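You operate a simulated robot arm through the tools that you are given. There is no shell and no other tool. Be economical: measure what you need, move in short steps, check, and stop when the job is done.

Carry out the task below with a simulated robot arm. There is one attempt and no reset: what you move stays moved.

TASK
Slide the flask along the top of the herb bench until it stands next to the big scoop.
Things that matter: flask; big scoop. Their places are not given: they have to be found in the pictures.

It is judged by the outcome, as a careful person would: the job done as asked, and still so three seconds after it is handed in. It fails if anything else is knocked over, pushed out of place, dropped, spilled or broken.

THE ROBOT
A 7-joint arm with a two-finger parallel gripper, fixed in place. Base frame: the origin is at the foot of the arm, x ahead of it, y to its left, z up; the work surface is at about z = 0. Lengths are in m, angles in degrees, forces in N, time in s.
With the tool pointing down near the work surface it reaches from about 0.22 to 0.58 m from the base axis. Its first joint turns from -66.0 to 66.0 degrees. Payload 2.5 kg.
Tool frame: the origin (TCP) lies between the finger pads and is the grasp point; the fingertips stand 0.023 m ahead of it; z points along the fingers, y is the line along which they close. The gripper opens to 0.094 m. The fingers are 0.038 m wide and 0.01 m thick; the gripper's body (0.054 by 0.096 m) begins 0.039 m behind the TCP.
Orientation is that of the tool frame in the base frame, as [roll, pitch, yaw] about the fixed x, y, z axes, in that order (R = Rz(yaw) Ry(pitch) Rx(roll)). With the fingers straight down and closing along the base's y, the tool's x points along the base's -x, its y along +y and its z along -z.

THE INTERFACE
- The arm moves only by the tool drive_tool. Its argument "commands" is a list of rows, each an object of numbers (a shift or turn left out is 0, a gripper value left out holds the last): "tx", "ty", "tz": the shift along the tool's x, y, z in mm; "wx", "wy", "wz": the turn, a rotation vector about the tool's x, y, z in degrees; "jaw": the finger opening in mm, from 0 to 94. In form: [{"tx": .., "ty": .., "tz": .., "wx": .., "wy": .., "wz": .., "jaw": ..}, ...]. A call has 1 to 10 rows; each row is the pose to reach, as a shift and turn from the pose commanded when the call began, along the tool's axes at that moment. A row lasts 0.2 s, in which the tool goes at most 0.05 m and 8.6 degrees; a call with a longer step from one row to the next is refused whole, and so is a gripper value outside its range. A pose out of reach is approached as far as the arm can. The call stops where the force on the tool passes 40 N (or 10 N more than at its start, if that is more) or the arm is blocked; 0.2 s more then pass. The fingers move at their own pace (about 0.108 m/s each) and stop on an object; they squeeze with about 37 N. The grip force told is the motor's: it shows also when the fingers shut on nothing. Time passes only in rows, and 0.2 s behind the last, so rows that repeat a pose let the fingers close. It gives the time, the measured TCP pose, the force on the tool (base axes), the opening and the grip force at its end, in the units of the frame above (readings bear some noise).
- Cameras (640 x 400 px; columns grow to the right, rows downward): "scene" is fixed at [0.1127, -0.4058, 0.5375]; the picture's right is [0.87, -0.50, 0.00], its down [-0.32, -0.55, -0.78] and it looks along [0.39, 0.67, -0.63] (base axes); focal length 252 px, centre (320, 200). "wrist" rides on the gripper at [-0.039, 0, -0.044] in the tool frame; the picture's right is [0.00, -1.00, 0.00], its down [0.97, 0.00, -0.24] and it looks along [0.24, 0.00, 0.97] (tool axes); focal length 218 px, centre (320, 200).
- camera(camera): a new picture of that camera. No time passes.
- probe_pixels(camera, pixels): for up to 12 pixels [column, row] of the newest picture of that camera ("zoom" is the newest enlarged one), the place [x, y, z] in the base frame of the surface seen there, good to about 0.002 m. No time passes.
- close_up(camera, box): a new picture of the part [left, top, right, bottom] of that camera's present view, enlarged. No time passes.
- sign_off(): hands the job in; it is judged then, once.

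Work in short steps. Measure before you move; look again where a grasp or a placing could have gone wrong, and mend it. You have 60 turns and 20 pictures in all, the two below and enlarged ones among them. Open the gripper and draw the arm clear of the work before you hand the job in, unless the task says otherwise; then end with one line.

The tools are called as name(argument=value, ...) on one line, values as JSON. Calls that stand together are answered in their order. drive_tool: Moves the arm, as the interface text tells. Its arguments: {"type":"object","properties":{"commands":{"type":"array","items":{"type":"object","properties":{"tx":{"type":"number"},"ty":{"type":"number"},"tz":{"type":"number"},"wx":{"type":"number"},"wy":{"type":"number"},"wz":{"type":"number"},"jaw":{"type":"number"}}}}},"required":["commands"]} The other tools are called the same way: camera (camera) takes a picture; probe_pixels (camera, pixels) gives the place of the surface under pixels of a picture; close_up (camera, box) takes an enlarged picture of a part of a camera's view; sign_off () hands the job in.

At the start:

```text
time_s: 0.0
position: [0.3852, 0.1268, 0.2734]
tool_rot: [-179.9, -0.1, 180.0]
contact_force: [1.1, 0.1, -0.1]
finger_gap: 0.094
grasp_force: 0.1
```

scene: 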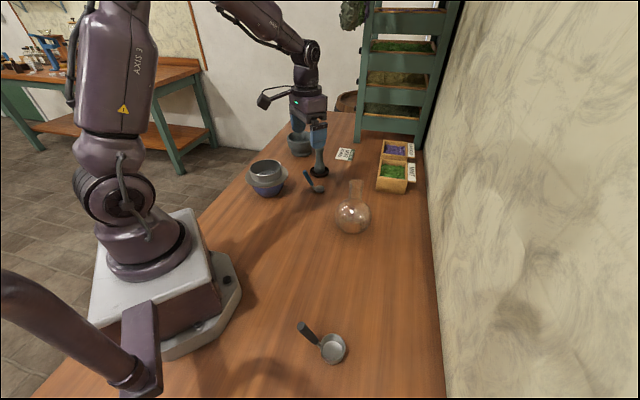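
wrist: 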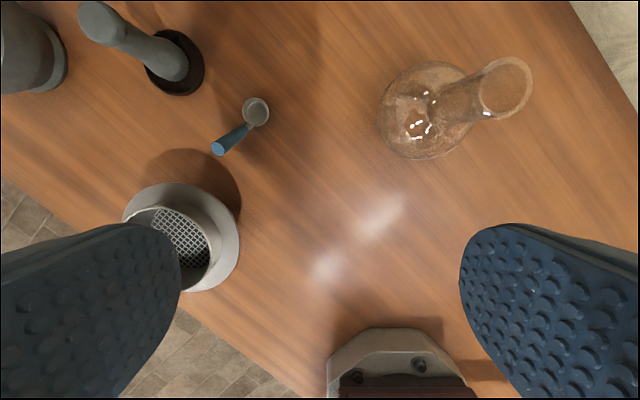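

The flask is at about (353,213) in the scene picture. There is a scoop at (325,345) and a smaller one with a blue handle at (313,182). I'll measure all three.

probe_pixels(camera="scene", pixels=[[353, 232], [353, 213], [355, 185], [333, 348], [347, 348], [333, 364], [305, 327], [319, 342], [318, 187], [308, 175], [338, 212], [369, 213]])

close_up(camera="scene", box=[280, 160, 440, 260])

close_up(camera="scene", box=[250, 290, 410, 390])

```text
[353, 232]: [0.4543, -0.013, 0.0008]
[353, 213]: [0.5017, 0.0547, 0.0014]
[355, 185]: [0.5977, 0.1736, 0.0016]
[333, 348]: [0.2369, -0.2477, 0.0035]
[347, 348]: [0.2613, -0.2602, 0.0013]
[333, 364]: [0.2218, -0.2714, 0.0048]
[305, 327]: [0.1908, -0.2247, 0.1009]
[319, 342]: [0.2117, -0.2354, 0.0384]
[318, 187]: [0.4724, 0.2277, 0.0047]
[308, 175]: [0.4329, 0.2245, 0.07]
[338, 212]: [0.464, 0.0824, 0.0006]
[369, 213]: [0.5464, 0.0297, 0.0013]
```

```text
4.00 times, centred on (360, 210) of scene
```

zoom: 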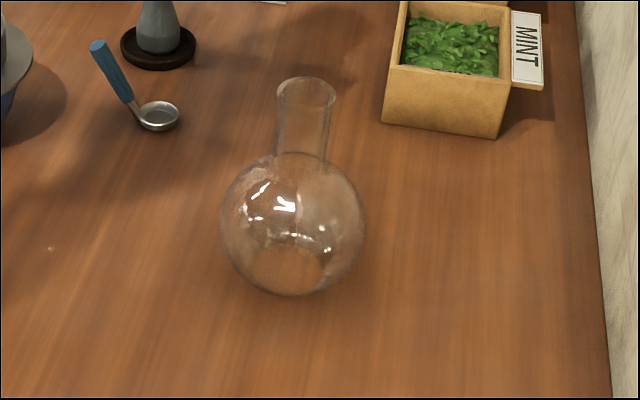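

```text
4.00 times, centred on (330, 340) of scene
```

zoom: 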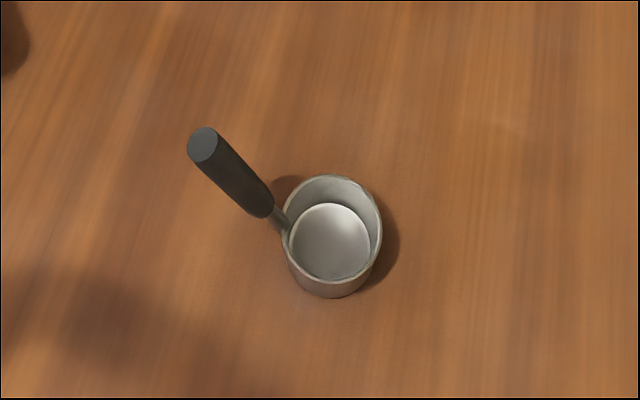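

The flask is round, with a body about 0.10 m across and a neck rim near (0.460, 0.005, 0.166). I'll slide it upright by its neck. The big scoop's cup is near (0.231, -0.251). Before moving, I'll check the dark object at lower left of the scene picture and take a closer look at the neck.

probe_pixels(camera="scene", pixels=[[60, 330], [120, 370], [140, 350], [150, 380], [324, 350], [343, 350], [333, 335], [333, 361], [301, 325], [313, 338], [356, 199], [356, 179]])

close_up(camera="wrist", box=[360, 30, 560, 155])

```text
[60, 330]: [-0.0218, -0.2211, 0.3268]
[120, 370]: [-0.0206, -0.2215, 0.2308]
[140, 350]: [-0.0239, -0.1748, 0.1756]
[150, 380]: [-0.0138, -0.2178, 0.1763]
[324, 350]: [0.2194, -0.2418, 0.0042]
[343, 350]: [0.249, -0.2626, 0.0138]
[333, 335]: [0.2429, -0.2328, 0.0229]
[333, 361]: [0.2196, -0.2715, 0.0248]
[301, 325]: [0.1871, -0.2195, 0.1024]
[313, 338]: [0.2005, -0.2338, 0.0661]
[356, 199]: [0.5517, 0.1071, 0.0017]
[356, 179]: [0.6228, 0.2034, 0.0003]
```

```text
3.20 times, centred on (460, 92) of wrist
```

zoom: 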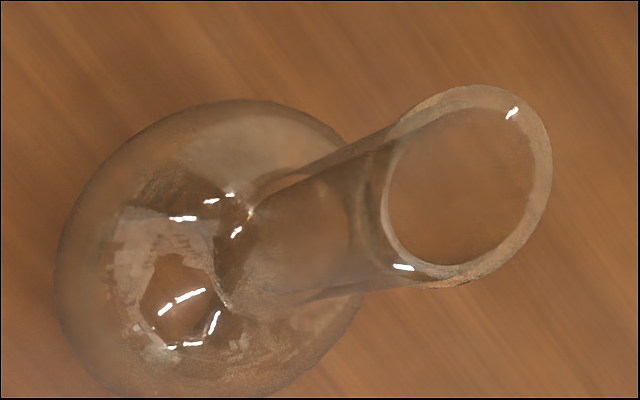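

The dark object is part of the arm's mounting, behind the base, so it's clear of the path. Both views put the rim at about (0.461, 0.006, 0.163). I'll move above the neck with the jaw open.

drive_tool(commands=[{"tx": -19, "ty": -30, "tz": 8}, {"tx": -38, "ty": -60.5, "tz": 16}, {"tx": -57, "ty": -91, "tz": 24}, {"tx": -75.8, "ty": -120.8, "tz": 33}, {"tx": -75.8, "ty": -120.8, "tz": 33}])

camera(camera="wrist")

```text
time_s: 1.2
position: [0.4597, 0.0055, 0.2372]
tool_rot: [180.0, 0.0, -179.9]
contact_force: [0.5, 0.0, -0.1]
finger_gap: 0.0939
grasp_force: 0.0
```

```text
14 pictures are left
```

wrist: 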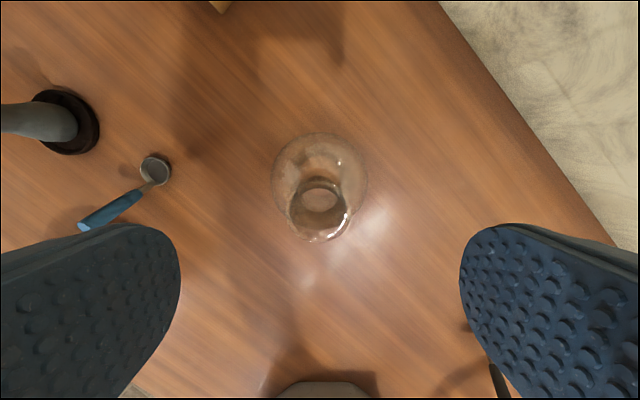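

The neck sits midway between the fingers, with its rim at (320,210). I'll go straight down to TCP z of about 0.138, which puts the fingertips at 0.115, above the bulb.

drive_tool(commands=[{"tx": -1, "tz": 25}, {"tx": -1, "tz": 50}, {"tx": -1, "tz": 75}, {"tx": -1, "tz": 100}, {"tx": -1, "tz": 100}])

camera(camera="scene")

```text
time_s: 2.4
position: [0.462, 0.0077, 0.1392]
tool_rot: [-180.0, 0.0, -180.0]
contact_force: [-0.3, 0.1, 0.6]
finger_gap: 0.0937
grasp_force: 0.0
```

```text
13 pictures are left
```

scene: 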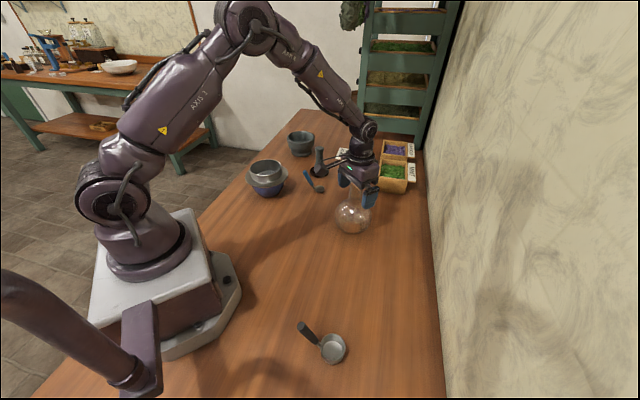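

The fingers straddle the neck at (355,195). I'll close in stages.

drive_tool(commands=[{"jaw": 60}, {"jaw": 48}, {"jaw": 40}, {"jaw": 36}, {"jaw": 32}, {"jaw": 28}, {"jaw": 24}, {"jaw": 24}])

close_up(camera="scene", box=[280, 140, 440, 240])

```text
time_s: 4.2
position: [0.4606, 0.0067, 0.14]
tool_rot: [-180.0, 0.1, 180.0]
contact_force: [0.5, 0.2, 0.7]
finger_gap: 0.0341
grasp_force: 36.7
```

```text
4.00 times, centred on (360, 190) of scene
```

zoom: 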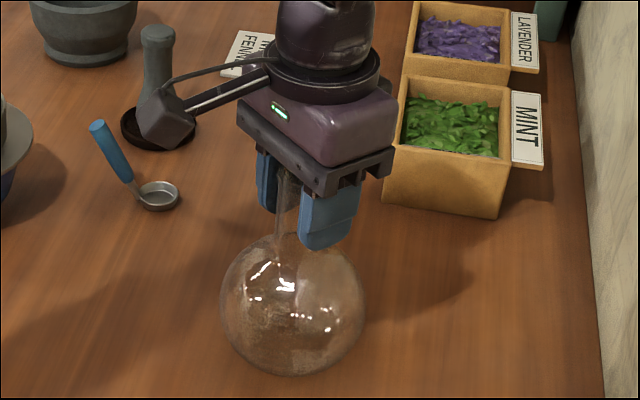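

The neck is held at a 34 mm gap and the flask is upright. I'll slide it halfway at constant height, slowly.

drive_tool(commands=[{"tx": 4, "ty": -4}, {"tx": 13, "ty": -13}, {"tx": 24, "ty": -24}, {"tx": 36, "ty": -37}, {"tx": 48, "ty": -49}, {"tx": 60, "ty": -61}, {"tx": 72, "ty": -73}, {"tx": 82, "ty": -84}, {"tx": 89, "ty": -91}, {"tx": 89, "ty": -91}])

camera(camera="scene")

```text
time_s: 6.4
position: [0.3707, -0.0833, 0.1406]
tool_rot: [-180.0, 0.0, 180.0]
contact_force: [-0.6, 0.2, 0.3]
finger_gap: 0.0343
grasp_force: 37.5
```

```text
11 pictures are left
```

scene: 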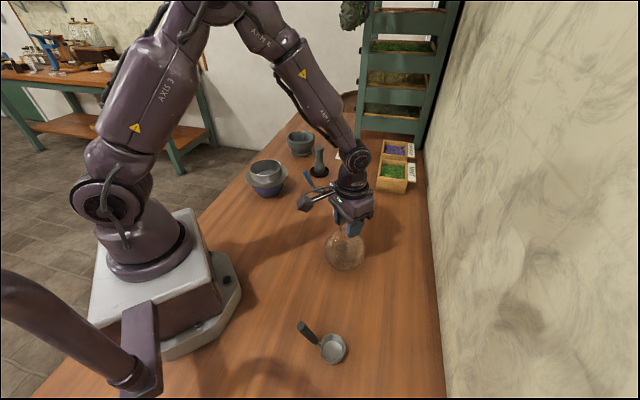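

The flask is upright and sliding freely, now at about (0.371, -0.083). I'll continue almost to the target and then check the gap.

drive_tool(commands=[{"tx": 4, "ty": -4}, {"tx": 12, "ty": -12}, {"tx": 22, "ty": -23}, {"tx": 33, "ty": -34}, {"tx": 44, "ty": -45}, {"tx": 55, "ty": -57}, {"tx": 65, "ty": -67}, {"tx": 72, "ty": -75}, {"tx": 76, "ty": -79}, {"tx": 76, "ty": -79}])

close_up(camera="scene", box=[240, 240, 440, 365])

camera(camera="wrist")

```text
time_s: 8.6
position: [0.2961, -0.1646, 0.1397]
tool_rot: [-179.9, 0.1, -179.9]
contact_force: [-0.1, 0.0, -0.5]
finger_gap: 0.0343
grasp_force: 37.3
```

```text
3.20 times, centred on (340, 302) of scene
```

zoom: 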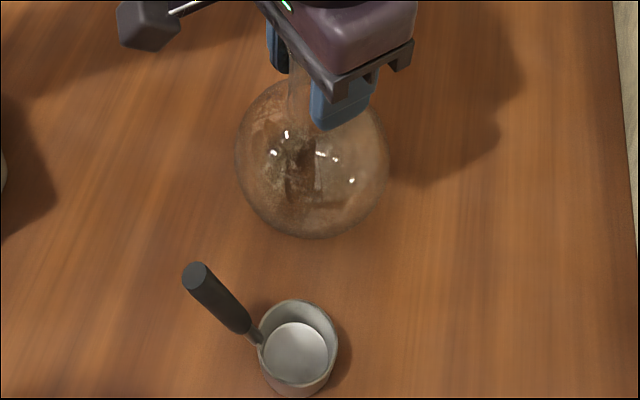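

```text
9 pictures are left
```

wrist: 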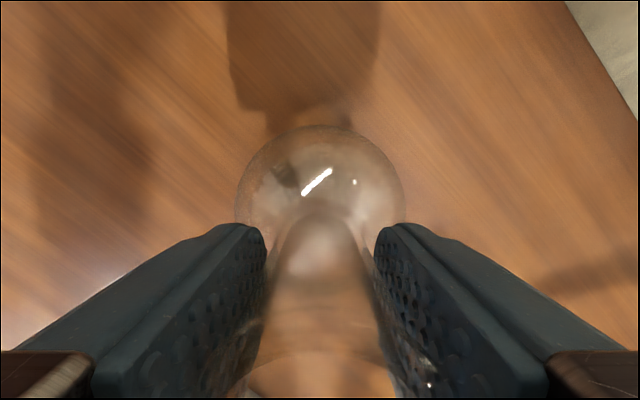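

The cup and bulb are about 33 mm apart. I'll move another 18 mm toward the scoop, leaving about 15 mm.

drive_tool(commands=[{"tx": 3, "ty": -4}, {"tx": 7, "ty": -9}, {"tx": 10.5, "ty": -14}, {"tx": 10.5, "ty": -14}])

close_up(camera="scene", box=[240, 265, 440, 390])

```text
time_s: 9.6
position: [0.2852, -0.1781, 0.1403]
tool_rot: [179.9, 0.0, -180.0]
contact_force: [-0.4, 0.4, 0.8]
finger_gap: 0.0343
grasp_force: 37.4
```

```text
3.20 times, centred on (340, 328) of scene
```

zoom: 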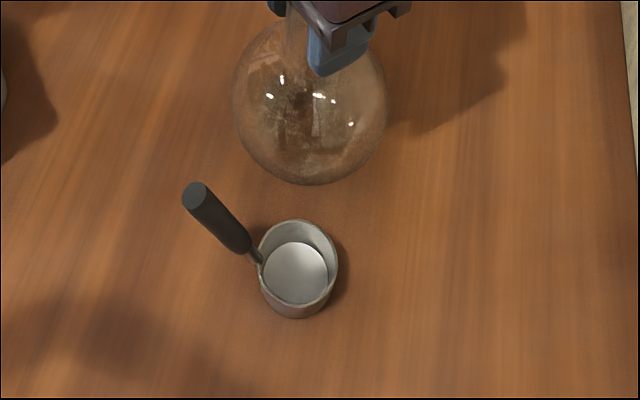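

The gap is small and nothing has touched the scoop. I'll nudge 5 mm closer, then release the neck gradually.

drive_tool(commands=[{"tx": 1.5, "ty": -2}, {"tx": 3, "ty": -4}, {"tx": 3, "ty": -4}, {"tx": 3, "ty": -4, "jaw": 36}, {"tx": 3, "ty": -4, "jaw": 42}, {"tx": 3, "ty": -4, "jaw": 52}, {"tx": 3, "ty": -4, "jaw": 66}, {"tx": 3, "ty": -4, "jaw": 66}])

close_up(camera="scene", box=[240, 240, 440, 365])

```text
time_s: 11.4
position: [0.2833, -0.1821, 0.1403]
tool_rot: [180.0, 0.0, -180.0]
contact_force: [0.1, 0.9, 0.6]
finger_gap: 0.0661
grasp_force: 0.0
```

```text
3.20 times, centred on (340, 302) of scene
```

zoom: 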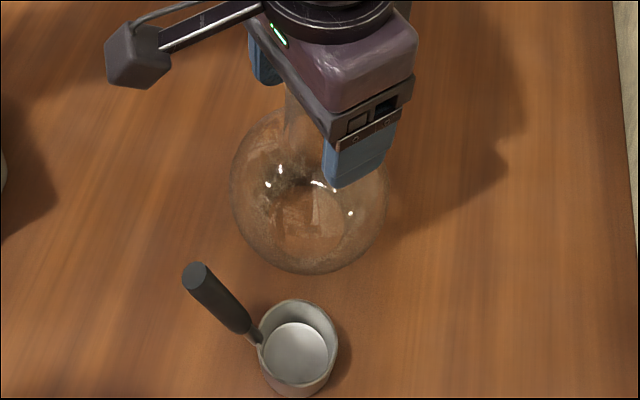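

The flask stands free beside the scoop with the fingers open. I'll raise the tool straight up.

drive_tool(commands=[{"tz": -15}, {"tz": -35}, {"tz": -60}, {"tz": -85}, {"tz": -110}, {"tz": -130}, {"tx": -30, "ty": 30, "tz": -130}, {"tx": -60, "ty": 60, "tz": -130}, {"tx": -90, "ty": 90, "tz": -130}, {"tx": -90, "ty": 90, "tz": -130}])

camera(camera="scene")

```text
time_s: 13.6
position: [0.3708, -0.0911, 0.269]
tool_rot: [-179.9, 0.0, 180.0]
contact_force: [-0.4, -0.2, 0.3]
finger_gap: 0.0661
grasp_force: 0.1
```

```text
6 pictures are left
```

scene: 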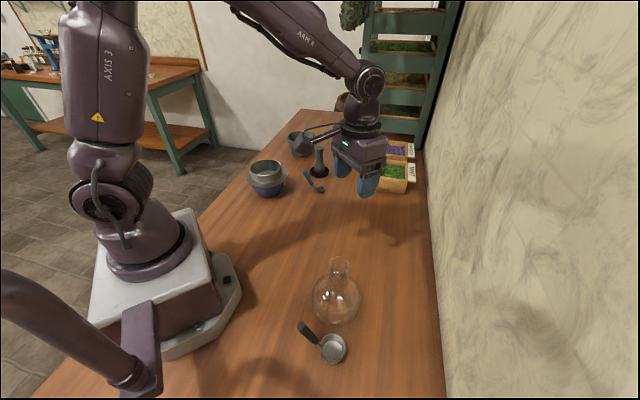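

The flask stands upright beside the big scoop, the other objects look undisturbed, and the arm is clear. I'm handing the job in.

sign_off()

```text
The job is handed in.
```

I slid the flask along the bench by its neck, and it now stands upright about 1 cm from the big scoop, with nothing else disturbed.
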